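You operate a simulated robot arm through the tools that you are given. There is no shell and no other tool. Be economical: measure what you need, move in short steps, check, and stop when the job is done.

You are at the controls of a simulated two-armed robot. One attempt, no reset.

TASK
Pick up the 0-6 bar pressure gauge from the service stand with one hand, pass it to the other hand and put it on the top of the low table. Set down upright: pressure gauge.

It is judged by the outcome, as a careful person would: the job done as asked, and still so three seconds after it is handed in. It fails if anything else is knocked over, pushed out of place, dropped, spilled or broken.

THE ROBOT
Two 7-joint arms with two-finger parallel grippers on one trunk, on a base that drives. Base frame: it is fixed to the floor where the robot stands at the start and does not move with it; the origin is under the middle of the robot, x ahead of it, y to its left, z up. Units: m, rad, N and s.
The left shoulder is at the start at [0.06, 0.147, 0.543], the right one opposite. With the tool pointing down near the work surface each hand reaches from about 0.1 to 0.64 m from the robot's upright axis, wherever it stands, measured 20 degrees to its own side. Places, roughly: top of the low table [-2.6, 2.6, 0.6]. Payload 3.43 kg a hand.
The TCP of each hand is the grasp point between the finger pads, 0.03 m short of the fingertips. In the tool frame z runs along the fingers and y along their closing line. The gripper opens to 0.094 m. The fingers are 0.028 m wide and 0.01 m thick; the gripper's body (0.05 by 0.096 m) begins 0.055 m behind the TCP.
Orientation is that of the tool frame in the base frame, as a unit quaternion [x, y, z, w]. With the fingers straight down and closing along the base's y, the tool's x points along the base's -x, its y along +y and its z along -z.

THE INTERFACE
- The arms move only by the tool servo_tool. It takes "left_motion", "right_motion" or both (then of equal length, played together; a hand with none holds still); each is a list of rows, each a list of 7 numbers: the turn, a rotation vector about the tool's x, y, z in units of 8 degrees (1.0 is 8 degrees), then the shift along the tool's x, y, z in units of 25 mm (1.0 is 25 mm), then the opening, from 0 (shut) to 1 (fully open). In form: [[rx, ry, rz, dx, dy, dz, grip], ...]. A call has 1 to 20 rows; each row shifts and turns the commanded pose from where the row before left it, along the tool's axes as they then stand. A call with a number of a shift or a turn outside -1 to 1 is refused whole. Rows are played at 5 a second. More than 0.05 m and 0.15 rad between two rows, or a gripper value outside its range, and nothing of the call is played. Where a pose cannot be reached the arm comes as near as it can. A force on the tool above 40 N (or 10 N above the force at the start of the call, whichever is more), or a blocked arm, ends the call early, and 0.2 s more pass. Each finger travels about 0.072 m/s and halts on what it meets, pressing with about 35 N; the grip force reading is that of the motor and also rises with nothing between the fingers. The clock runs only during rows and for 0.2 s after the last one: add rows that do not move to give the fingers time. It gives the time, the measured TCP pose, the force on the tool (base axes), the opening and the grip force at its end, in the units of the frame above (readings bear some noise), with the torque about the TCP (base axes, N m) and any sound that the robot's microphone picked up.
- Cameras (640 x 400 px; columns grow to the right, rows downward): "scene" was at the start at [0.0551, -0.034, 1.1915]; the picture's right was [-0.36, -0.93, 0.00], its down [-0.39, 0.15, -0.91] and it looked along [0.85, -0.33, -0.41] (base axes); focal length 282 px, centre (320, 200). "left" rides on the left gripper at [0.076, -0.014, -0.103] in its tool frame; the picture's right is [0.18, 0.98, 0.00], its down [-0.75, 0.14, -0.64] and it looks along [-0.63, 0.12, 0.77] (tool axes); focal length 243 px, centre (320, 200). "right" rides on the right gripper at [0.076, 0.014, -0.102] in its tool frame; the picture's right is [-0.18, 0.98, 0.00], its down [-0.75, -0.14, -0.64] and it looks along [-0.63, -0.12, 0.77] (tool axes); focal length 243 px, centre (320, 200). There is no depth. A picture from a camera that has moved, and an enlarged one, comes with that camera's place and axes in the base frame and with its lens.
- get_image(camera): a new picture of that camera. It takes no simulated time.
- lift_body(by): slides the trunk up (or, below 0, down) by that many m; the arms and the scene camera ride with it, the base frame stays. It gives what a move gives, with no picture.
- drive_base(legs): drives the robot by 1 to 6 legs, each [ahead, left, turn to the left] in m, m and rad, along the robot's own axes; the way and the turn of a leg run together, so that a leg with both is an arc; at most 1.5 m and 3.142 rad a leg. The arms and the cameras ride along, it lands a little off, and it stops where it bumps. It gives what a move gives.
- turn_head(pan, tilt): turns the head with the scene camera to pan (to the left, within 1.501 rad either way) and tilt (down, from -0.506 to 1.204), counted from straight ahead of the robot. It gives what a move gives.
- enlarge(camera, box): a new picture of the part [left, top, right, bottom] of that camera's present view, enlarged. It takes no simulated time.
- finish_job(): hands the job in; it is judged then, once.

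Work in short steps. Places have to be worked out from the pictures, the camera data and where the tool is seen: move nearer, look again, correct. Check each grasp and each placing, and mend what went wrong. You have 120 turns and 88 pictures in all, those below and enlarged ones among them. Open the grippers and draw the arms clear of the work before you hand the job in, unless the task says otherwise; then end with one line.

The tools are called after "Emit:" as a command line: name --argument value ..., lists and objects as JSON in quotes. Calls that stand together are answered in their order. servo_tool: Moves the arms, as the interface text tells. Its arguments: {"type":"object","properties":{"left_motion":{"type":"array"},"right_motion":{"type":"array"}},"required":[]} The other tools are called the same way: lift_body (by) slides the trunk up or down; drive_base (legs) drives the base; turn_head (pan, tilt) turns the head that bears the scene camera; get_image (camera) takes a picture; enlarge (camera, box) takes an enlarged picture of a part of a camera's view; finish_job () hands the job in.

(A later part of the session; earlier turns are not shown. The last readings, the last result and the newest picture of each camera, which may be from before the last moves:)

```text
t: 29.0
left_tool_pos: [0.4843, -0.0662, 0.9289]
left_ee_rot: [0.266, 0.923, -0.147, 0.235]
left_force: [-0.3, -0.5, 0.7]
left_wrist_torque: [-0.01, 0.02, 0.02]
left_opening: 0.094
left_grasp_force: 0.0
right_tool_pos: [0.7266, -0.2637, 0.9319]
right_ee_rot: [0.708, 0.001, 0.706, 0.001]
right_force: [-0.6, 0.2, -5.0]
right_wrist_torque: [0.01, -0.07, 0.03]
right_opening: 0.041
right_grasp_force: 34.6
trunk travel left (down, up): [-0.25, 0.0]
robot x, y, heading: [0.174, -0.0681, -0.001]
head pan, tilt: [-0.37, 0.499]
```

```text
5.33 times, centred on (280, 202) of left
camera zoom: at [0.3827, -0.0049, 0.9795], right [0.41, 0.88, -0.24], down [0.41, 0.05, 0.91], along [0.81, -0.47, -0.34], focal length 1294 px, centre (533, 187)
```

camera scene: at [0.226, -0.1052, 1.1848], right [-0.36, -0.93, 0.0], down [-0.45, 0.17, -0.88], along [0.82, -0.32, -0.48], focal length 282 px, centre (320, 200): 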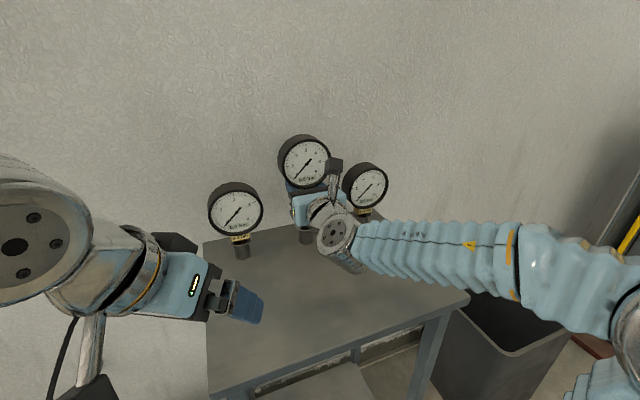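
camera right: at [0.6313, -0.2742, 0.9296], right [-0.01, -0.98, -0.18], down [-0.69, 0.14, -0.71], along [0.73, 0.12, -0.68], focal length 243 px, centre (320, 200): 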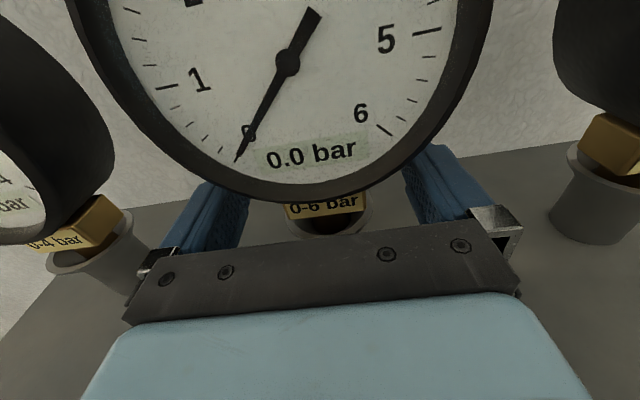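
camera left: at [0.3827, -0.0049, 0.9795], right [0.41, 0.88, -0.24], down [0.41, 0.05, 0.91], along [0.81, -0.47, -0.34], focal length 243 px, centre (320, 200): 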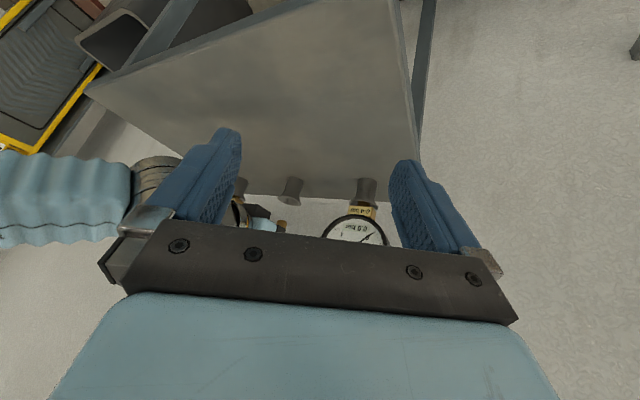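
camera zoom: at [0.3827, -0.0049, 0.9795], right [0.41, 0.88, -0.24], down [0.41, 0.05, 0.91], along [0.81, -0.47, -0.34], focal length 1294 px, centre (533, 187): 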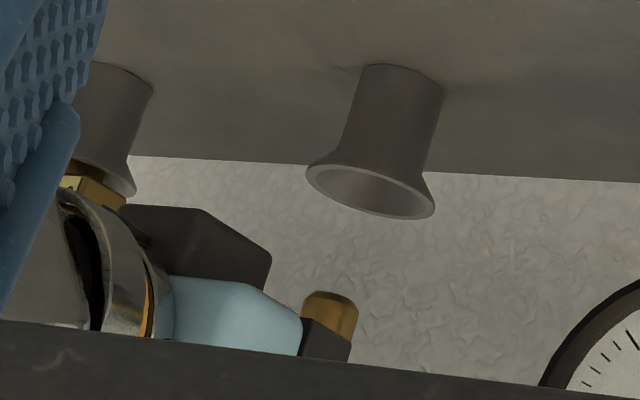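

The shank is fully clear (bottom ≈0.048 m below the TCP) and the socket stays in place. I back straight out to about the starting spot.

Emit:
drive_base --legs '[[-0.17, 0, 0]]'

Emit:
servo_tool --left_motion '[[0, 1, 0, 0, 0, 0, 1], [0, 1, 0, 0, 0, 0, 1], [0, 1, 0, 0, 0, 0, 1], [0, 1, 0, 0, 0, 0, 1], [0, 0, -1, 0, 0, 0, 1], [0, 0, -1, 0, 0, 0, 1], [0, 0, -1, 0, 0, 0, 1], [0, 0, -1, 0, 0, 0, 1], [0, 0, 0, 0, 1, 0, 1], [0, 0, 0, 0, 1, 0, 1], [0, 0, 0, 0, 1, 0, 1], [0, 0, 0, 0, 1, 0, 1], [0, 0, 0, 0, 1, 0, 1], [0, 0, 0, 0, 1, 0, 1], [0, 0, 0, 0, 1, 0, 1], [0, 0, 0, 0, 1, 0, 1]]'

Emit:
get_image --camera "scene"

```text
t: 30.5
left_tool_pos: [0.3133, -0.0667, 0.9311]
left_ee_rot: [0.268, 0.923, -0.147, 0.234]
left_force: [-0.4, 0.3, -0.3]
left_wrist_torque: [0.04, 0.02, 0.03]
left_opening: 0.0942
left_grasp_force: 0.0
right_tool_pos: [0.5556, -0.2663, 0.9305]
right_ee_rot: [0.708, -0.001, 0.706, 0.001]
right_force: [0.8, -0.3, -4.2]
right_wrist_torque: [0.03, -0.04, 0.01]
right_opening: 0.0407
right_grasp_force: 35.1
trunk travel left (down, up): [-0.25, 0.0]
robot x, y, heading: [0.0054, -0.0696, -0.011]
head pan, tilt: [-0.37, 0.499]
```

```text
t: 33.9
left_tool_pos: [0.3212, 0.1328, 0.9053]
left_ee_rot: [0.025, 0.997, -0.057, -0.046]
left_force: [-0.1, 0.6, -0.6]
left_wrist_torque: [0.02, 0.02, 0.01]
left_opening: 0.0939
left_grasp_force: 0.1
right_tool_pos: [0.554, -0.2664, 0.9316]
right_ee_rot: [0.708, -0.001, 0.706, 0.002]
right_force: [-0.4, 0.5, -4.7]
right_wrist_torque: [0.0, -0.02, 0.0]
right_opening: 0.0406
right_grasp_force: 35.5
trunk travel left (down, up): [-0.25, 0.0]
robot x, y, heading: [-0.0029, -0.073, -0.005]
head pan, tilt: [-0.37, 0.499]
```

```text
53 pictures are left
camera scene: at [0.0545, -0.1048, 1.1848], right [-0.37, -0.93, 0.0], down [-0.45, 0.18, -0.88], along [0.82, -0.32, -0.48], focal length 282 px, centre (320, 200)
```

scene: 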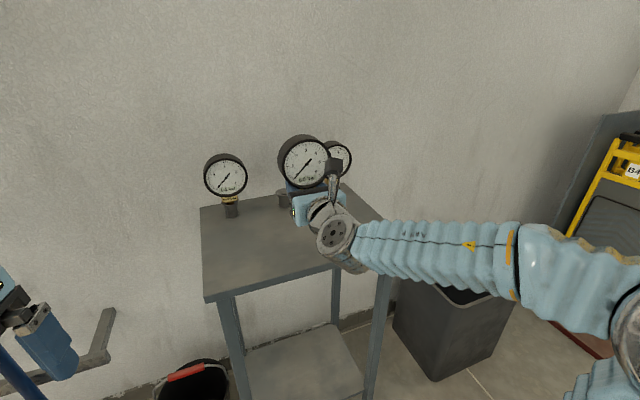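

The grip is firm. Now yaw the right hand 90° so it points to the left (+y), in preparation for the handover in front of the robot.

Emit:
servo_tool --right_motion '[[0.5, 0, 0, 0, 0, 0, 0], [1, 0, 0, 0, 0, 0, 0], [1, 0, 0, 0, 0, 0, 0], [1, 0, 0, 0, 0, 0, 0], [1, 0, 0, 0, 0, 0, 0], [1, 0, 0, 0, 0, 0, 0], [1, 0, 0, 0, 0, 0, 0], [1, 0, 0, 0, 0, 0, 0], [1, 0, 0, 0, 0, 0, 0], [1, 0, 0, 0, 0, 0, 0], [1, 0, 0, 0, 0, 0, 0], [0.75, 0, 0, 0, 0, 0, 0], [0, 0, 0, 0, 0, 0, 0]]'

Emit:
get_image --camera "scene"

```text
t: 36.7
left_tool_pos: [0.3208, 0.1322, 0.9044]
left_ee_rot: [0.024, 0.997, -0.058, -0.047]
left_force: [0.3, -0.1, -0.8]
left_wrist_torque: [0.04, -0.02, -0.01]
left_opening: 0.0939
left_grasp_force: 0.0
right_tool_pos: [0.5444, -0.2776, 0.9521]
right_ee_rot: [0.522, 0.478, 0.537, -0.459]
right_force: [0.9, -0.1, -5.2]
right_wrist_torque: [0.07, 0.01, -0.01]
right_opening: 0.0395
right_grasp_force: 34.9
right hand out of reach, approached as far as the arm can: row 2, 3
trunk travel left (down, up): [-0.25, 0.0]
robot x, y, heading: [0.0019, -0.0694, -0.002]
head pan, tilt: [-0.37, 0.499]
```

```text
52 pictures are left
camera scene: at [0.0546, -0.1048, 1.1848], right [-0.37, -0.93, 0.0], down [-0.45, 0.18, -0.88], along [0.82, -0.32, -0.48], focal length 282 px, centre (320, 200)
```

scene: 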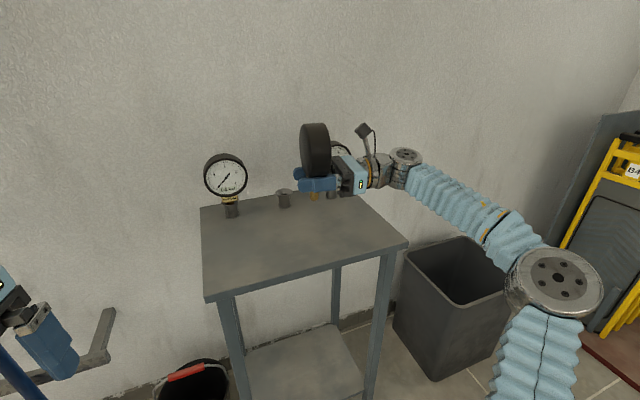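

The hand now points left with the gauge upright. I bring it in front of the robot to about [0.40, -0.07, 0.80].

Emit:
servo_tool --right_motion '[[0, 0, 0, 0, -0.4, 0.2, 0], [0, 0, 0, 0, -0.78, 0.41, 0], [0, 0, 0, 0, -0.78, 0.41, 0], [0, 0, 0, 0, -0.78, 0.41, 0], [0, 0, 0, 0, -0.78, 0.41, 0], [0, 0, 0, 0, -0.78, 0.41, 0], [0, 0, 0, 0, -0.78, 0.41, 0], [0, 0, 0, 0, -0.78, 0.41, 0], [0, 0, 0, -0.3, -0.44, 0.41, 0], [0, 0, 0, -0.66, -0.06, 0.48, 0], [0, 0, 0, -0.66, -0.06, 0.48, 0], [0, 0, 0, -0.66, -0.06, 0.48, 0], [0, 0, 0, -0.66, -0.06, 0.48, 0], [0, 0, 0, -0.66, -0.06, 0.48, 0], [0, 0, 0, -0.66, -0.06, 0.48, 0], [0, 0, 0, -0.66, -0.06, 0.48, 0], [0, 0, 0, -0.66, -0.06, 0.48, 0], [0, 0, 0, -0.3, 0, 0.2, 0], [0, 0, 0, 0, 0, 0, 0]]'

Emit:
turn_head --pan -0.1 --tilt 0.7

Emit:
get_image --camera "scene"

```text
t: 40.7
left_tool_pos: [0.3213, 0.1326, 0.906]
left_ee_rot: [0.024, 0.997, -0.057, -0.047]
left_force: [0.9, -0.8, 0.5]
left_wrist_torque: [-0.01, -0.01, 0.0]
left_opening: 0.0941
left_grasp_force: 0.0
right_tool_pos: [0.4049, -0.0679, 0.8001]
right_ee_rot: [0.522, 0.478, 0.537, -0.459]
right_force: [1.3, 0.2, -5.2]
right_wrist_torque: [0.07, -0.02, 0.0]
right_opening: 0.0397
right_grasp_force: 35.2
trunk travel left (down, up): [-0.25, 0.0]
robot x, y, heading: [0.0024, -0.0721, -0.007]
head pan, tilt: [-0.37, 0.499]
```

```text
t: 41.5
left_tool_pos: [0.3206, 0.1318, 0.9063]
left_ee_rot: [0.025, 0.997, -0.057, -0.046]
left_force: [-0.3, -0.1, -0.5]
left_wrist_torque: [0.06, -0.01, -0.01]
left_opening: 0.0941
left_grasp_force: 0.2
right_tool_pos: [0.4045, -0.0684, 0.8009]
right_ee_rot: [0.523, 0.477, 0.538, -0.458]
right_force: [-0.1, 0.4, -5.0]
right_wrist_torque: [0.03, -0.02, 0.04]
right_opening: 0.0399
right_grasp_force: 35.5
trunk travel left (down, up): [-0.25, 0.0]
robot x, y, heading: [-0.0009, -0.0715, -0.011]
head pan, tilt: [-0.099, 0.7]
```

```text
51 pictures are left
camera scene: at [0.0544, -0.0802, 1.1672], right [-0.11, -0.99, 0.0], down [-0.64, 0.07, -0.77], along [0.76, -0.08, -0.64], focal length 282 px, centre (320, 200)
```

scene: 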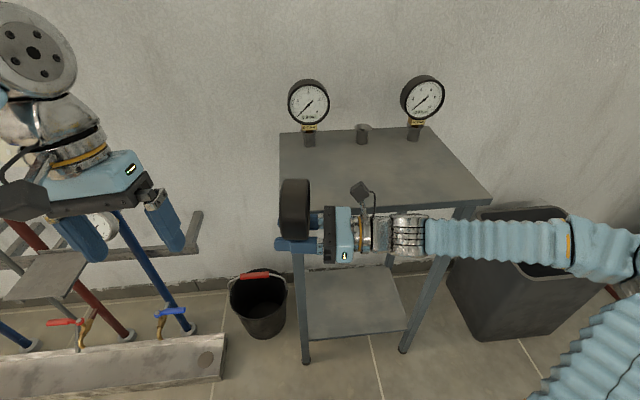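

Zoom on the held gauge to place the drum relative to the hand.

Emit:
enlarge --camera "scene" --box '[255, 165, 355, 275]'

```text
3.64 times, centred on (305, 220) of scene
camera zoom: at [0.0544, -0.0802, 1.1672], right [-0.11, -0.99, 0.0], down [-0.64, 0.07, -0.77], along [0.76, -0.08, -0.64], focal length 1027 px, centre (374, 127)
```

zoom: 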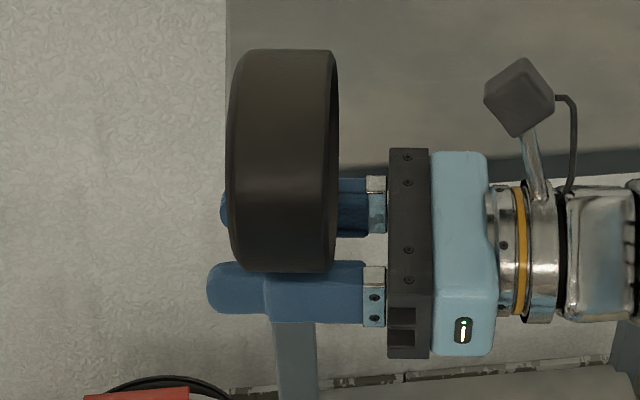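

The drum is ~0.047 m thick, its centre at about [0.402, -0.076], 0.06 above the right TCP. I lower the right hand 40 mm (correcting a 2° roll), straighten the left hand and set it hovering short of the drum.

Emit:
servo_tool --right_motion '[[0, 0, 0.24, 0, 0, 0, 0], [0, 0, 0, -0.4, 0, 0, 0], [0, 0, 0, -0.4, 0, 0, 0], [0, 0, 0, -0.4, 0, 0, 0], [0, 0, 0, -0.4, 0, 0, 0], [0, 0, 0, 0, 0, 0, 0], [0, 0, 0, 0, 0, 0, 0], [0, 0, 0, 0, 0, 0, 0], [0, 0, 0, 0, 0, 0, 0]]' --left_motion '[[-0.42, -0.3, 0.25, 0, 0, 0, 0.8], [-0.43, -0.31, 0.26, 0, 0, 0, 0.8], [0, 0, 0, 0, 0, -0.5, 0.8], [0, 0, 0, 0, 0, -0.5, 0.8], [0, 0, 0, -1, -0.5, 0, 0.8], [0, 0, 0, -1, -0.5, 0, 0.8], [0, 0, 0, -1, -0.5, 0, 0.8], [0, 0, 0, -1, -0.5, 0, 0.8], [0, 0, 0, 0, 0, 0, 0.8]]'

Emit:
get_image --camera "left"

Emit:
get_image --camera "scene"

```text
t: 43.5
left_tool_pos: [0.4134, 0.0711, 0.9309]
left_ee_rot: [0.061, 0.998, 0.0, 0.0]
left_force: [0.3, -0.4, -0.9]
left_wrist_torque: [-0.01, 0.02, 0.06]
left_opening: 0.0754
left_grasp_force: 0.0
right_tool_pos: [0.4042, -0.0706, 0.7584]
right_ee_rot: [0.531, 0.468, 0.53, -0.466]
right_force: [0.1, 0.1, -4.9]
right_wrist_torque: [0.06, 0.01, 0.02]
right_opening: 0.0396
right_grasp_force: 35.0
trunk travel left (down, up): [-0.25, 0.0]
robot x, y, heading: [0.001, -0.0686, -0.003]
head pan, tilt: [-0.099, 0.7]
```

```text
49 pictures are left
camera left: at [0.3373, 0.0659, 1.0338], right [-0.07, 1.0, 0.0], down [0.77, 0.05, 0.64], along [0.64, 0.04, -0.77], focal length 243 px, centre (320, 200)
```

left: 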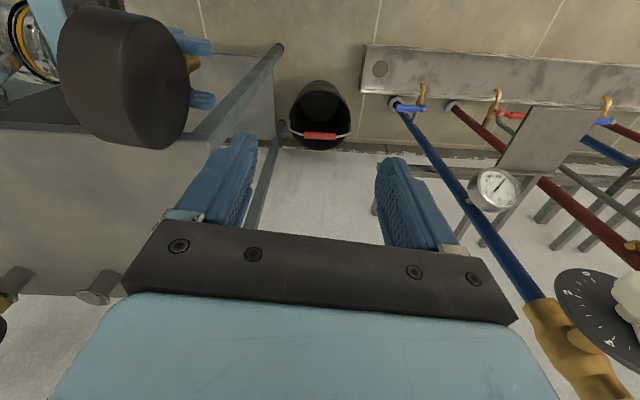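

```text
48 pictures are left
camera scene: at [0.0545, -0.0803, 1.1671], right [-0.11, -0.99, 0.0], down [-0.64, 0.07, -0.76], along [0.76, -0.08, -0.64], focal length 282 px, centre (320, 200)
```

scene: 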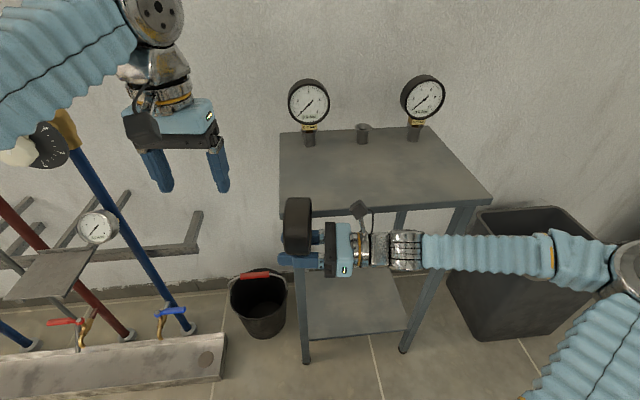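

Left is level at z 0.931, with 0.02+ m over the drum top. Slide it across above the drum.

Emit:
servo_tool --left_motion '[[0, 0, 0, -0.04, -0.85, 0, 0.8], [0, 0, 0, -0.04, -0.85, 0, 0.8], [0, 0, 0, -0.04, -0.85, 0, 0.8], [0, 0, 0, -0.04, -0.85, 0, 0.8], [0, 0, 0, -0.04, -0.85, 0, 0.8], [0, 0, 0, -0.04, -0.85, 0, 0.8], [0, 0, 0, -0.04, -0.85, 0, 0.8], [0, 0, 0, 0, 0, 0, 0.8]]'

Emit:
get_image --camera "left"

Emit:
get_image --camera "scene"

```text
t: 45.3
left_tool_pos: [0.4028, -0.0795, 0.9327]
left_ee_rot: [0.059, 0.998, 0.0, -0.001]
left_force: [-0.5, -0.1, 0.3]
left_wrist_torque: [0.0, 0.01, 0.05]
left_opening: 0.0754
left_grasp_force: 0.0
right_tool_pos: [0.4033, -0.0706, 0.7616]
right_ee_rot: [0.53, 0.468, 0.53, -0.467]
right_force: [-0.1, 0.3, -4.7]
right_wrist_torque: [0.07, -0.02, -0.01]
right_opening: 0.0402
right_grasp_force: 35.0
trunk travel left (down, up): [-0.25, 0.0]
robot x, y, heading: [0.0057, -0.0725, -0.014]
head pan, tilt: [-0.099, 0.7]
```

```text
47 pictures are left
camera left: at [0.3265, -0.0836, 1.0349], right [-0.06, 1.0, 0.0], down [0.77, 0.05, 0.64], along [0.64, 0.04, -0.77], focal length 243 px, centre (320, 200)
```

left: 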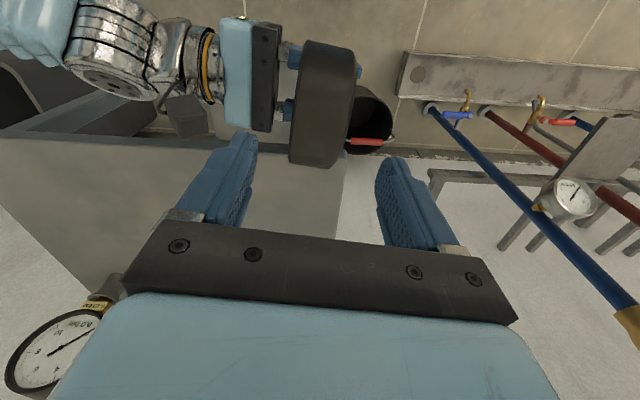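

```text
46 pictures are left
camera scene: at [0.0544, -0.0803, 1.1671], right [-0.11, -0.99, 0.0], down [-0.64, 0.07, -0.76], along [0.76, -0.08, -0.64], focal length 282 px, centre (320, 200)
```

scene: 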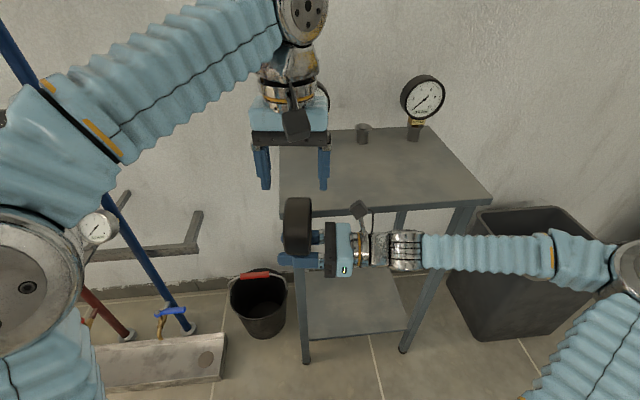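

The drum lies centred between the left fingers. Descend 80 mm over it.

Emit:
servo_tool --left_motion '[[0, 0, 0, 0, 0, 0.5, 0.8], [0, 0, 0, 0, 0, 0.5, 0.8], [0, 0, 0, 0, 0, 0.5, 0.8], [0, 0, 0, 0, 0, 0.5, 0.8], [0, 0, 0, 0, 0, 0.5, 0.8], [0, 0, 0, 0, 0, 0.5, 0.8], [0, 0, 0, 0, 0, 0.2, 0.8], [0, 0, 0, 0, 0, 0, 0.8]]'

Emit:
get_image --camera "left"

Emit:
enlarge --camera "scene" --box '[240, 130, 400, 290]'

```text
t: 47.1
left_tool_pos: [0.4028, -0.0774, 0.8518]
left_ee_rot: [0.061, 0.998, -0.001, 0.001]
left_force: [0.3, -0.4, 0.2]
left_wrist_torque: [0.01, 0.01, 0.05]
left_opening: 0.0751
left_grasp_force: 0.0
right_tool_pos: [0.4032, -0.0698, 0.7589]
right_ee_rot: [0.53, 0.468, 0.53, -0.468]
right_force: [-0.1, 0.4, -4.5]
right_wrist_torque: [0.05, 0.0, -0.02]
right_opening: 0.04
right_grasp_force: 35.2
trunk travel left (down, up): [-0.25, 0.0]
robot x, y, heading: [-0.001, -0.0674, -0.006]
head pan, tilt: [-0.099, 0.7]
```

```text
45 pictures are left
camera left: at [0.3264, -0.0833, 0.954], right [-0.07, 1.0, 0.0], down [0.77, 0.05, 0.64], along [0.64, 0.04, -0.77], focal length 243 px, centre (320, 200)
```

left: 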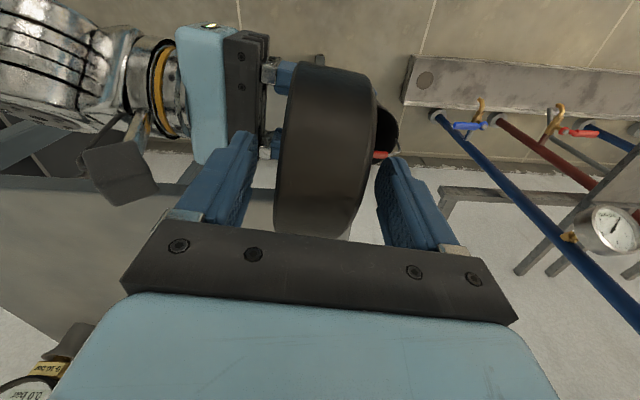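

```text
2.50 times, centred on (320, 210) of scene
camera zoom: at [0.0544, -0.0802, 1.1671], right [-0.11, -0.99, 0.0], down [-0.64, 0.07, -0.76], along [0.76, -0.08, -0.64], focal length 706 px, centre (320, 175)
```

zoom: 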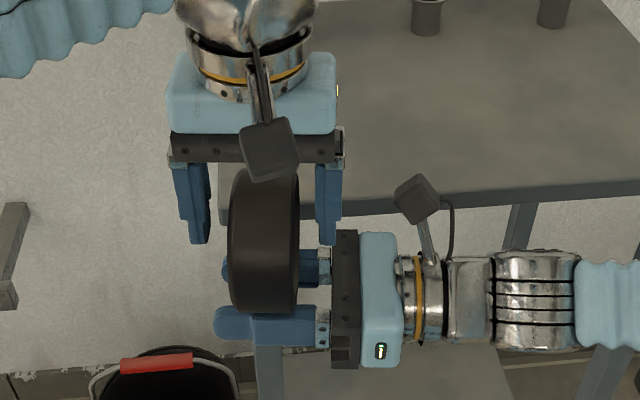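

The left fingers straddle the drum evenly. Close the left gripper.

Emit:
servo_tool --left_motion '[[0, 0, 0, 0, 0, 0, 0.65], [0, 0, 0, 0, 0, 0, 0.55], [0, 0, 0, 0, 0, 0, 0.45], [0, 0, 0, 0, 0, 0, 0.2], [0, 0, 0, 0, 0, 0, 0], [0, 0, 0, 0, 0, 0, 0], [0, 0, 0, 0, 0, 0, 0]]'

Emit:
enlarge --camera "scene" --box '[240, 130, 400, 290]'

```text
t: 48.7
left_tool_pos: [0.4028, -0.078, 0.8514]
left_ee_rot: [0.06, 0.998, -0.001, -0.001]
left_force: [-1.3, -10.7, -0.2]
left_wrist_torque: [-0.25, 0.04, -0.3]
left_opening: 0.0454
left_grasp_force: 34.0
right_tool_pos: [0.4031, -0.0695, 0.7599]
right_ee_rot: [0.531, 0.469, 0.53, -0.467]
right_force: [1.5, 11.1, -3.2]
right_wrist_torque: [-0.75, 0.12, 0.31]
right_opening: 0.0401
right_grasp_force: 35.2
trunk travel left (down, up): [-0.25, 0.0]
robot x, y, heading: [0.0017, -0.0732, -0.012]
head pan, tilt: [-0.099, 0.7]
```

```text
2.50 times, centred on (320, 210) of scene
camera zoom: at [0.0544, -0.0802, 1.1671], right [-0.11, -0.99, 0.0], down [-0.64, 0.07, -0.76], along [0.76, -0.08, -0.64], focal length 706 px, centre (320, 175)
```

zoom: 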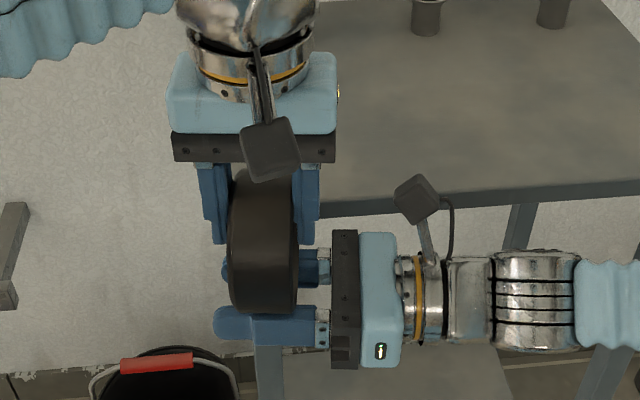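

Both hands hold it (0.0454 m, 34 N). Ease the left 1 mm toward −y, then open the right gripper.

Emit:
servo_tool --left_motion '[[0, 0, 0, 0, -0.05, 0, 0], [0, 0, 0, 0, 0, 0, 0], [0, 0, 0, 0, 0, 0, 0], [0, 0, 0, 0, 0, 0, 0], [0, 0, 0, 0, 0, 0, 0], [0, 0, 0, 0, 0, 0, 0]]' --right_motion '[[0, 0, 0, 0, 0, 0, 0], [0, 0, 0, 0, 0, 0, 0.5], [0, 0, 0, 0, 0, 0, 0.7], [0, 0, 0, 0, 0, 0, 0.9], [0, 0, 0, 0, 0, 0, 0.9], [0, 0, 0, 0, 0, 0, 0.9]]'

Emit:
get_image --camera "right"

```text
t: 50.1
left_tool_pos: [0.4045, -0.0782, 0.8518]
left_ee_rot: [0.06, 0.998, 0.0, -0.001]
left_force: [0.4, -0.3, -0.2]
left_wrist_torque: [0.0, 0.02, 0.01]
left_opening: 0.0454
left_grasp_force: 34.5
right_tool_pos: [0.4047, -0.0704, 0.7604]
right_ee_rot: [0.53, 0.469, 0.53, -0.468]
right_force: [0.4, -0.2, -0.3]
right_wrist_torque: [0.0, 0.02, 0.0]
right_opening: 0.085
right_grasp_force: 0.1
trunk travel left (down, up): [-0.25, 0.0]
robot x, y, heading: [0.0003, -0.0726, -0.007]
head pan, tilt: [-0.099, 0.7]
```

```text
42 pictures are left
camera right: at [0.4063, -0.1734, 0.8362], right [0.98, -0.12, -0.18], down [-0.22, -0.62, -0.75], along [-0.02, 0.77, -0.63], focal length 243 px, centre (320, 200)
```

right: 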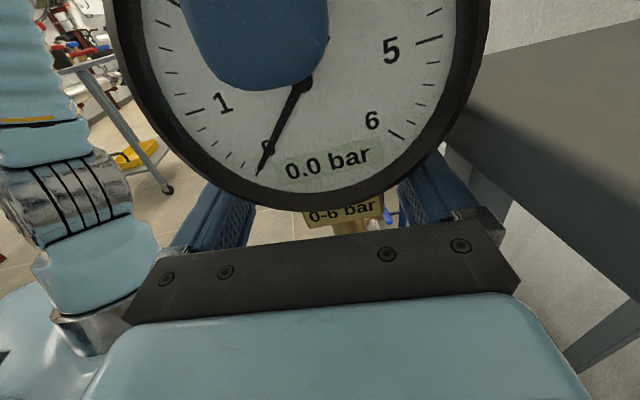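

The left holds the gauge and the right is open. I lower the right 5 mm off the case and withdraw it sideways.

Emit:
servo_tool --right_motion '[[0, 0, 0, -0.2, 0, 0, 0.95], [0, 0, 0, 0, 0, -0.5, 0.95], [0, 0, 0, 0, 0, -1, 0.95], [0, 0, 0, 0, 0, -1, 0.95], [0, 0, 0, 0, 0, -1, 0.95], [0, 0, 0, 0, 0, -1, 0.95], [0, 0, 0, 0, 0, -1, 0.95], [0, 0, 0, 0, 0, 0, 0.95]]'

Emit:
get_image --camera "right"

Emit:
get_image --camera "scene"

```text
t: 51.9
left_tool_pos: [0.4029, -0.0796, 0.8504]
left_ee_rot: [0.06, 0.998, 0.001, -0.001]
left_force: [0.1, 0.8, -0.3]
left_wrist_torque: [0.0, 0.01, 0.04]
left_opening: 0.0455
left_grasp_force: 35.2
right_tool_pos: [0.3859, -0.2054, 0.7567]
right_ee_rot: [0.53, 0.469, 0.53, -0.468]
right_force: [0.5, 0.1, 0.4]
right_wrist_torque: [-0.01, -0.03, 0.0]
right_opening: 0.0891
right_grasp_force: 0.1
trunk travel left (down, up): [-0.25, 0.0]
robot x, y, heading: [0.0016, -0.0707, -0.008]
head pan, tilt: [-0.099, 0.7]
```

```text
41 pictures are left
camera right: at [0.3887, -0.3091, 0.8312], right [0.98, -0.12, -0.18], down [-0.22, -0.62, -0.75], along [-0.02, 0.77, -0.63], focal length 243 px, centre (320, 200)
```

right: 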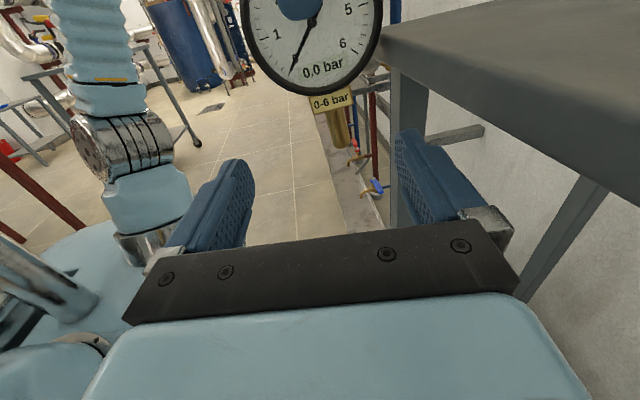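

```text
40 pictures are left
camera scene: at [0.0543, -0.0803, 1.1671], right [-0.11, -0.99, 0.0], down [-0.64, 0.07, -0.76], along [0.76, -0.08, -0.64], focal length 282 px, centre (320, 200)
```

scene: 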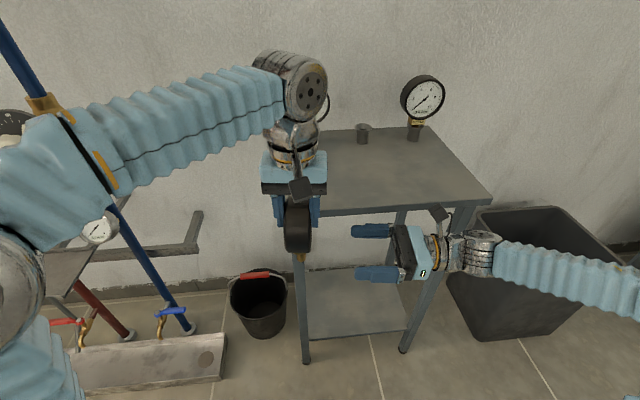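

Handover is done. Check the gauge's uprightness and foot from the right camera, and look left for the route to the table.

Emit:
enlarge --camera "right" --box '[230, 0, 430, 160]'

Emit:
turn_head --pan 1.5 --tilt 0.35

Emit:
get_image --camera "scene"

```text
2.50 times, centred on (330, 80) of right
camera zoom: at [0.3887, -0.3091, 0.8312], right [0.98, -0.12, -0.18], down [-0.22, -0.62, -0.75], along [-0.02, 0.77, -0.63], focal length 606 px, centre (295, 500)
```

zoom: 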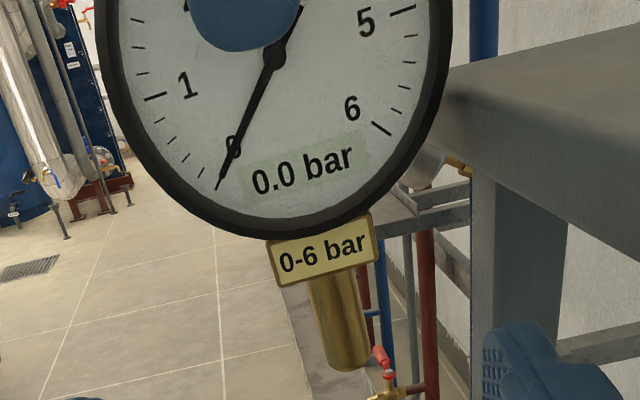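

```text
t: 53.5
left_tool_pos: [0.4031, -0.078, 0.851]
left_ee_rot: [0.06, 0.998, 0.0, -0.001]
left_force: [0.2, 1.2, -0.4]
left_wrist_torque: [0.02, 0.05, 0.01]
left_opening: 0.0453
left_grasp_force: 34.6
right_tool_pos: [0.3871, -0.2068, 0.7561]
right_ee_rot: [0.53, 0.469, 0.529, -0.468]
right_force: [0.1, -0.3, 0.1]
right_wrist_torque: [0.0, 0.01, -0.02]
right_opening: 0.0892
right_grasp_force: 0.1
trunk travel left (down, up): [-0.25, 0.0]
robot x, y, heading: [0.0025, -0.0721, -0.005]
head pan, tilt: [1.499, 0.351]
```

```text
38 pictures are left
camera scene: at [-0.0228, 0.0216, 1.1985], right [1.0, -0.08, 0.0], down [-0.03, -0.34, -0.94], along [0.07, 0.94, -0.34], focal length 282 px, centre (320, 200)
```

scene: 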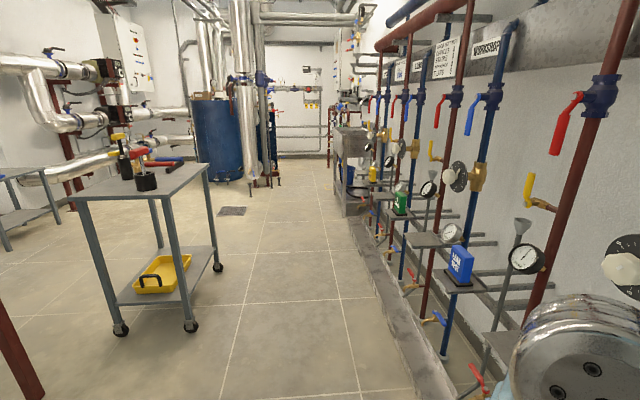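

The gauge is held but tilted about 4° about the case axis, which I'll correct before placing. I look down-left to check the floor for moving away from the stand.

Emit:
turn_head --pan 1.5 --tilt 0.95

Emit:
get_image --camera "scene"

```text
t: 54.5
left_tool_pos: [0.4029, -0.0792, 0.8517]
left_ee_rot: [0.06, 0.998, 0.0, -0.001]
left_force: [0.2, 0.3, 0.5]
left_wrist_torque: [0.01, 0.02, -0.02]
left_opening: 0.0454
left_grasp_force: 34.9
right_tool_pos: [0.3873, -0.2045, 0.7558]
right_ee_rot: [0.53, 0.468, 0.53, -0.467]
right_force: [0.0, -0.2, 0.7]
right_wrist_torque: [0.01, 0.01, -0.02]
right_opening: 0.0893
right_grasp_force: 0.0
trunk travel left (down, up): [-0.25, 0.0]
robot x, y, heading: [0.0002, -0.0696, -0.008]
head pan, tilt: [1.499, 0.949]
```

```text
37 pictures are left
camera scene: at [-0.0244, 0.0013, 1.1474], right [1.0, -0.08, 0.0], down [-0.06, -0.81, -0.58], along [0.05, 0.58, -0.81], focal length 282 px, centre (320, 200)
```

scene: 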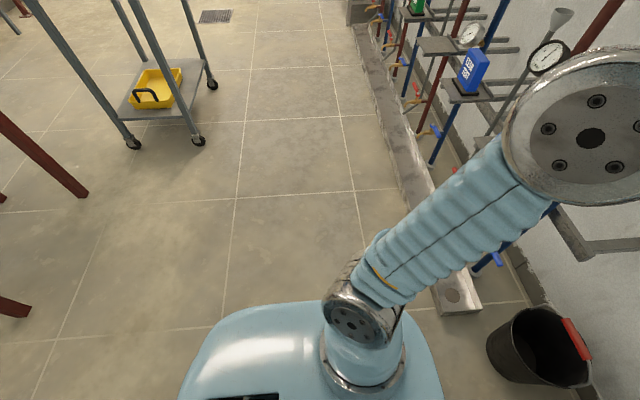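

The floor to the left is clear; red frame posts stand at x≈-1.13, a cart at x -1.0…-0.6, y 1.3…2. I move diagonally back-left away from stand and pipes.

Emit:
drive_base --legs '[[-0.12, 0.1, 0], [-0.15, 0.2, 0]]'

Emit:
get_image --camera "scene"

```text
t: 57.4
left_tool_pos: [0.1387, 0.2212, 0.8517]
left_ee_rot: [0.06, 0.998, 0.0, -0.001]
left_force: [0.4, 0.0, 0.0]
left_wrist_torque: [0.02, 0.01, 0.0]
left_opening: 0.0452
left_grasp_force: 35.1
right_tool_pos: [0.1225, 0.0931, 0.755]
right_ee_rot: [0.531, 0.467, 0.531, -0.467]
right_force: [-0.2, -0.3, -0.4]
right_wrist_torque: [-0.02, -0.03, -0.01]
right_opening: 0.0891
right_grasp_force: 0.0
trunk travel left (down, up): [-0.25, 0.0]
robot x, y, heading: [-0.264, 0.228, -0.006]
head pan, tilt: [1.499, 0.949]
```

```text
36 pictures are left
camera scene: at [-0.2889, 0.3009, 1.1474], right [1.0, -0.08, 0.0], down [-0.06, -0.81, -0.58], along [0.05, 0.58, -0.81], focal length 282 px, centre (320, 200)
```

scene: 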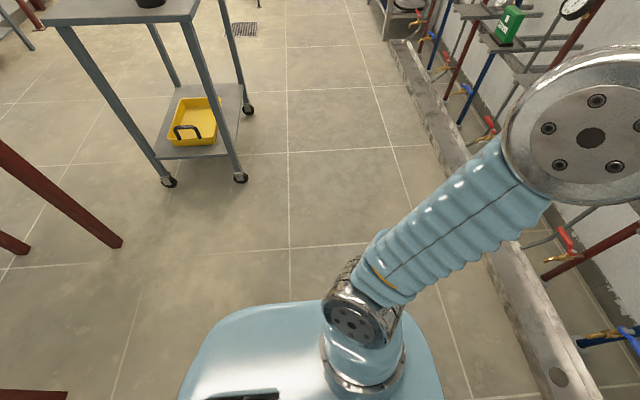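

I stay facing this way (narrowest in x) and drive sideways left along the corridor at x≈-0.25, between cart and pipe rack, in two parts with a look between.

Emit:
drive_base --legs '[[0.0, 0.7, 0]]'

Emit:
turn_head --pan 1.5 --tilt 0.5

Emit:
get_image --camera "scene"

```text
t: 61.1
left_tool_pos: [0.1423, 0.9088, 0.8518]
left_ee_rot: [0.058, 0.998, 0.0, -0.001]
left_force: [0.0, 0.1, 0.2]
left_wrist_torque: [-0.04, 0.01, 0.01]
left_opening: 0.0455
left_grasp_force: 34.7
right_tool_pos: [0.1252, 0.7829, 0.7555]
right_ee_rot: [0.529, 0.469, 0.529, -0.469]
right_force: [0.0, -0.5, 0.2]
right_wrist_torque: [-0.02, 0.0, -0.01]
right_opening: 0.089
right_grasp_force: 0.0
trunk travel left (down, up): [-0.25, 0.0]
robot x, y, heading: [-0.26, 0.9184, -0.007]
head pan, tilt: [1.499, 0.949]
```

```text
t: 62.0
left_tool_pos: [0.1427, 0.9089, 0.8519]
left_ee_rot: [0.058, 0.998, -0.001, -0.001]
left_force: [-0.9, -0.3, -0.3]
left_wrist_torque: [0.0, 0.05, -0.03]
left_opening: 0.0452
left_grasp_force: 35.0
right_tool_pos: [0.1264, 0.7833, 0.7556]
right_ee_rot: [0.53, 0.469, 0.53, -0.467]
right_force: [-0.4, 0.4, 0.7]
right_wrist_torque: [0.0, 0.01, -0.05]
right_opening: 0.089
right_grasp_force: 0.0
trunk travel left (down, up): [-0.25, 0.0]
robot x, y, heading: [-0.2594, 0.9159, -0.006]
head pan, tilt: [1.499, 0.499]
```

```text
35 pictures are left
camera scene: at [-0.2838, 1.007, 1.1848], right [1.0, -0.08, 0.0], down [-0.04, -0.48, -0.88], along [0.07, 0.88, -0.48], focal length 282 px, centre (320, 200)
```

scene: 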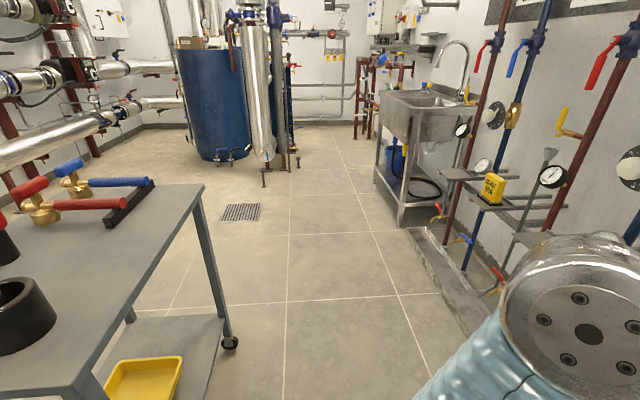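

The cart's edge is at x≈-0.6 and the sink begins at x≈0.46, y≈2.73. I shift 0.1 m toward +x while moving left past the cart, to y≈2.4.

Emit:
drive_base --legs '[[0.1, 0.1, 0], [0, 1.35, 0]]'

Emit:
get_image --camera "scene"

```text
t: 69.7
left_tool_pos: [0.2518, 2.3565, 0.8517]
left_ee_rot: [0.061, 0.998, 0.0, 0.0]
left_force: [0.3, 0.1, -0.4]
left_wrist_torque: [-0.04, 0.05, -0.02]
left_opening: 0.0454
left_grasp_force: 34.6
right_tool_pos: [0.2355, 2.2297, 0.7565]
right_ee_rot: [0.531, 0.468, 0.53, -0.467]
right_force: [0.0, 0.3, 0.5]
right_wrist_torque: [0.01, 0.01, 0.01]
right_opening: 0.0894
right_grasp_force: 0.1
trunk travel left (down, up): [-0.25, 0.0]
robot x, y, heading: [-0.1508, 2.3686, -0.008]
head pan, tilt: [1.499, 0.499]
```

```text
34 pictures are left
camera scene: at [-0.1743, 2.4556, 1.1849], right [1.0, -0.08, 0.0], down [-0.04, -0.48, -0.88], along [0.07, 0.88, -0.48], focal length 282 px, centre (320, 200)
```

scene: 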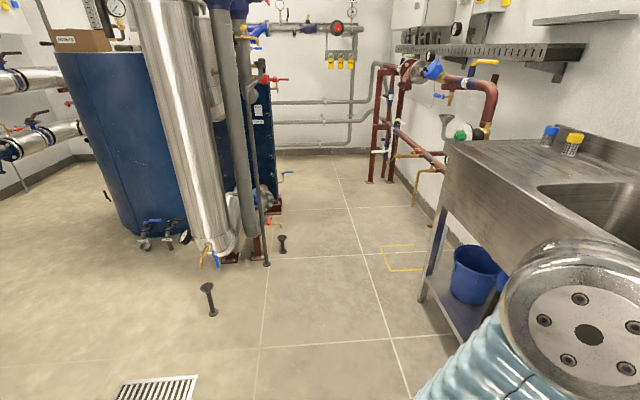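

Past the cart. Turn left 90°, then look toward the low table.

Emit:
drive_base --legs '[[0, 0, 1.57]]'

Emit:
turn_head --pan 1.4 --tilt 0.45

Emit:
get_image --camera "scene"

```text
t: 74.0
left_tool_pos: [-0.1433, 2.7674, 0.851]
left_ee_rot: [-0.664, 0.748, -0.001, -0.001]
left_force: [0.5, -0.2, -0.1]
left_wrist_torque: [0.03, -0.01, -0.01]
left_opening: 0.0454
left_grasp_force: 35.7
right_tool_pos: [-0.0181, 2.752, 0.7545]
right_ee_rot: [0.041, 0.706, 0.042, -0.705]
right_force: [0.0, 0.5, 0.2]
right_wrist_torque: [-0.05, -0.01, -0.03]
right_opening: 0.0892
right_grasp_force: 0.0
trunk travel left (down, up): [-0.25, 0.0]
robot x, y, heading: [-0.1492, 2.3681, 1.571]
head pan, tilt: [1.499, 0.499]
```

```text
t: 74.6
left_tool_pos: [-0.1439, 2.7676, 0.8508]
left_ee_rot: [-0.665, 0.747, 0.0, -0.001]
left_force: [-0.9, -0.1, 0.7]
left_wrist_torque: [-0.06, 0.01, 0.02]
left_opening: 0.0451
left_grasp_force: 35.0
right_tool_pos: [-0.0164, 2.7515, 0.755]
right_ee_rot: [0.043, 0.706, 0.044, -0.705]
right_force: [0.7, -0.5, -0.2]
right_wrist_torque: [-0.01, 0.0, 0.03]
right_opening: 0.0893
right_grasp_force: 0.1
trunk travel left (down, up): [-0.25, 0.0]
robot x, y, heading: [-0.1525, 2.3652, 1.569]
head pan, tilt: [1.4, 0.45]
```

```text
33 pictures are left
camera scene: at [-0.2424, 2.3511, 1.1893], right [0.17, 0.98, 0.0], down [0.43, -0.08, -0.9], along [-0.89, 0.16, -0.44], focal length 282 px, centre (320, 200)
```

scene: 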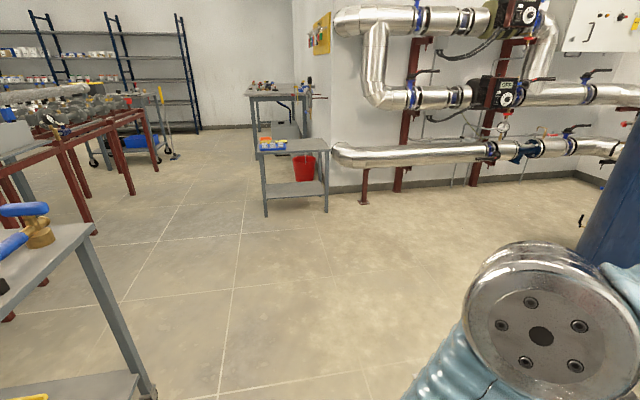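

The low table is ahead-left (front edge x≈-2.4, y 2.28–2.8) with a tray on one side; floor is clear. Move clear of the cart, then turn to face -x.

Emit:
drive_base --legs '[[0.12, 0.5, 0], [0, 0, 1.57]]'

Emit:
turn_head --pan 0.0 --tilt 0.45

Emit:
get_image --camera "scene"

```text
t: 81.5
left_tool_pos: [-1.0542, 2.489, 0.8524]
left_ee_rot: [0.999, -0.051, 0.001, -0.001]
left_force: [0.1, -0.1, 0.1]
left_wrist_torque: [-0.01, -0.03, 0.02]
left_opening: 0.0449
left_grasp_force: 35.2
right_tool_pos: [-1.0391, 2.6157, 0.7552]
right_ee_rot: [-0.473, 0.527, -0.471, -0.526]
right_force: [-0.4, 0.0, 0.5]
right_wrist_torque: [-0.01, -0.02, -0.02]
right_opening: 0.0893
right_grasp_force: 0.1
trunk travel left (down, up): [-0.25, 0.0]
robot x, y, heading: [-0.6522, 2.488, -3.128]
head pan, tilt: [1.4, 0.45]
```

```text
t: 83.0
left_tool_pos: [-1.0533, 2.489, 0.8508]
left_ee_rot: [0.999, -0.051, 0.001, 0.0]
left_force: [-0.1, 0.0, 0.1]
left_wrist_torque: [-0.02, -0.07, 0.0]
left_opening: 0.0453
left_grasp_force: 35.5
right_tool_pos: [-1.0386, 2.617, 0.7546]
right_ee_rot: [-0.474, 0.526, -0.472, -0.525]
right_force: [-0.5, 1.7, -0.6]
right_wrist_torque: [0.02, 0.02, -0.01]
right_opening: 0.0893
right_grasp_force: 0.1
trunk travel left (down, up): [-0.25, 0.0]
robot x, y, heading: [-0.6498, 2.4878, -3.131]
head pan, tilt: [0.0, 0.45]
```

```text
32 pictures are left
camera scene: at [-0.714, 2.4863, 1.1893], right [-0.01, 1.0, 0.0], down [0.44, 0.01, -0.9], along [-0.9, -0.01, -0.44], focal length 282 px, centre (320, 200)
```

scene: 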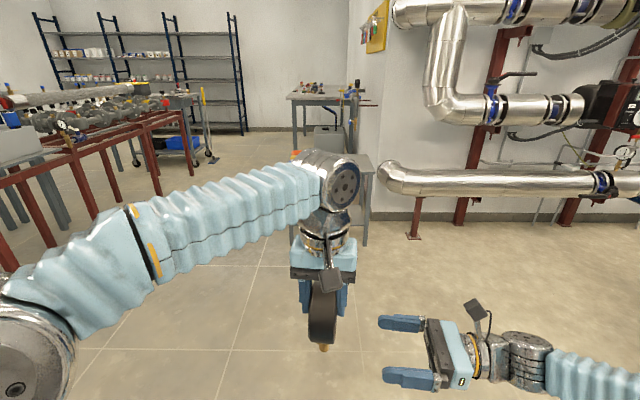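

The right elbow sticks out toward the wall pipes; I look right to see its clearance before going further.

Emit:
turn_head --pan -1.0 --tilt 0.6

Emit:
get_image --camera "scene"

```text
t: 84.3
left_tool_pos: [-1.0542, 2.4891, 0.8513]
left_ee_rot: [0.999, -0.051, 0.0, 0.0]
left_force: [0.1, -0.2, -0.3]
left_wrist_torque: [0.01, -0.05, -0.03]
left_opening: 0.0449
left_grasp_force: 35.4
right_tool_pos: [-1.0384, 2.6154, 0.7568]
right_ee_rot: [-0.472, 0.526, -0.472, -0.526]
right_force: [0.2, -0.4, -0.3]
right_wrist_torque: [0.0, 0.0, 0.03]
right_opening: 0.0892
right_grasp_force: 0.0
trunk travel left (down, up): [-0.25, 0.0]
robot x, y, heading: [-0.6541, 2.486, -3.133]
head pan, tilt: [-1.0, 0.6]
```

```text
31 pictures are left
camera scene: at [-0.6707, 2.5612, 1.1758], right [0.84, 0.55, 0.0], down [0.31, -0.47, -0.82], along [-0.45, 0.69, -0.57], focal length 282 px, centre (320, 200)
```

scene: 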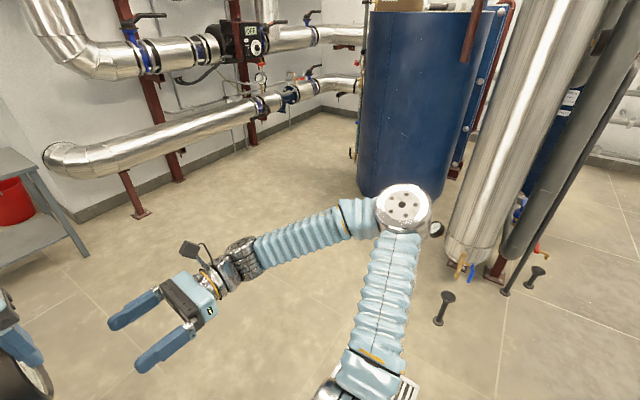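

The pipe actually runs away in +y at x≈-2.6, so my path is clear. Drive toward the table to x≈-1.6 and look at the tabletop.

Emit:
drive_base --legs '[[0.95, 0.05, 0]]'

Emit:
turn_head --pan -0.35 --tilt 0.6

Emit:
get_image --camera "scene"

```text
t: 89.2
left_tool_pos: [-1.9918, 2.4384, 0.8508]
left_ee_rot: [0.998, -0.057, 0.001, -0.001]
left_force: [-0.9, -0.3, -0.2]
left_wrist_torque: [0.0, -0.05, -0.04]
left_opening: 0.0454
left_grasp_force: 35.0
right_tool_pos: [-1.9745, 2.5633, 0.7544]
right_ee_rot: [-0.47, 0.529, -0.47, -0.529]
right_force: [-0.3, -0.2, 0.1]
right_wrist_torque: [0.0, 0.03, 0.0]
right_opening: 0.0894
right_grasp_force: 0.1
trunk travel left (down, up): [-0.25, 0.0]
robot x, y, heading: [-1.5878, 2.4301, -3.137]
head pan, tilt: [-1.0, 0.6]
```

```text
t: 90.2
left_tool_pos: [-1.9922, 2.4375, 0.852]
left_ee_rot: [0.998, -0.057, 0.001, 0.0]
left_force: [0.0, 0.3, -0.6]
left_wrist_torque: [0.0, -0.08, 0.02]
left_opening: 0.0452
left_grasp_force: 35.1
right_tool_pos: [-1.9759, 2.5646, 0.756]
right_ee_rot: [-0.47, 0.529, -0.469, -0.528]
right_force: [-0.6, -0.4, -0.4]
right_wrist_torque: [0.01, 0.01, 0.03]
right_opening: 0.0895
right_grasp_force: 0.1
trunk travel left (down, up): [-0.25, 0.0]
robot x, y, heading: [-1.5903, 2.4322, -3.142]
head pan, tilt: [-0.351, 0.6]
```

```text
30 pictures are left
camera scene: at [-1.643, 2.4617, 1.1758], right [0.34, 0.94, 0.0], down [0.53, -0.19, -0.82], along [-0.77, 0.28, -0.57], focal length 282 px, centre (320, 200)
```

scene: 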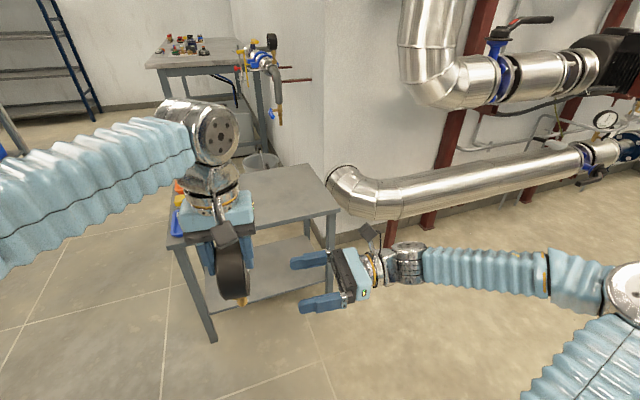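

Table top spans x -2.345…-2.69, y 2.25…2.79, with the right half free. I retract the right hand away from the work first.

Emit:
servo_tool --right_motion '[[0, 0, 0, 0.3, -0.5, -0.5, 0.95], [0, 0, 0, 0.3, -0.8, -0.6, 0.95], [0, 0, 0, 0.3, -0.8, -0.6, 0.95], [0, 0, 0, 0.3, -0.8, -0.6, 0.95], [0, 0, 0, 0.3, -0.8, -0.6, 0.95], [0, 0, 0, 0.3, -0.8, -0.6, 0.95], [0, 0, 0, 0, 0, 0, 0.95]]'

Emit:
get_image --camera "scene"

```text
t: 91.8
left_tool_pos: [-1.9916, 2.4389, 0.8507]
left_ee_rot: [0.998, -0.057, 0.001, 0.0]
left_force: [-0.3, 0.9, 0.4]
left_wrist_torque: [0.01, -0.03, -0.07]
left_opening: 0.0456
left_grasp_force: 35.0
right_tool_pos: [-1.8544, 2.6383, 0.8009]
right_ee_rot: [-0.47, 0.529, -0.469, -0.529]
right_force: [0.3, -0.3, 0.3]
right_wrist_torque: [-0.02, -0.02, 0.03]
right_opening: 0.0892
right_grasp_force: 0.1
trunk travel left (down, up): [-0.25, 0.0]
robot x, y, heading: [-1.5904, 2.4288, -3.138]
head pan, tilt: [-0.351, 0.6]
```

```text
29 pictures are left
camera scene: at [-1.6429, 2.4616, 1.1758], right [0.34, 0.94, 0.0], down [0.53, -0.19, -0.82], along [-0.77, 0.28, -0.57], focal length 282 px, centre (320, 200)
```

scene: 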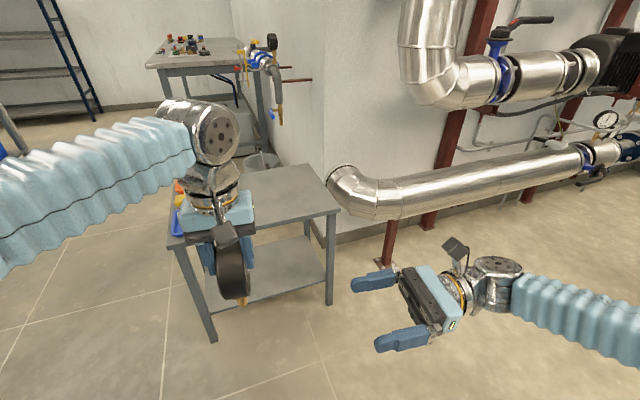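

Use the right camera's view of the dial to measure the tilt and bottom of the gauge before approach.

Emit:
get_image --camera "right"

```text
28 pictures are left
camera right: at [-1.8547, 2.7404, 0.8768], right [-0.98, 0.11, -0.18], down [0.21, 0.62, -0.75], along [0.03, -0.77, -0.63], focal length 243 px, centre (320, 200)
```

right: 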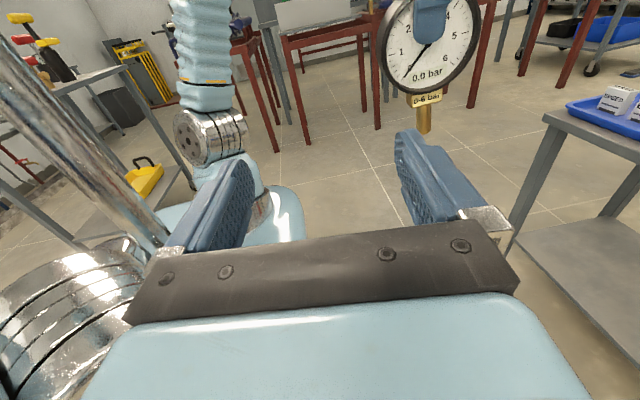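

Emit:
enlarge --camera "right" --box '[370, 0, 490, 140]'

```text
2.86 times, centred on (430, 70) of right
camera zoom: at [-1.8547, 2.7404, 0.8768], right [-0.98, 0.11, -0.18], down [0.21, 0.62, -0.75], along [0.03, -0.77, -0.63], focal length 693 px, centre (6, 571)
```

zoom: 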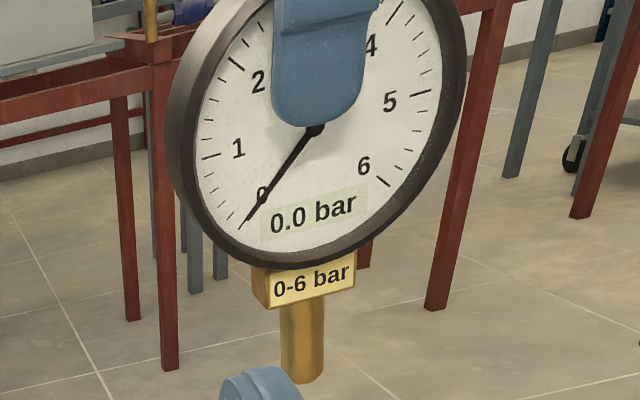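

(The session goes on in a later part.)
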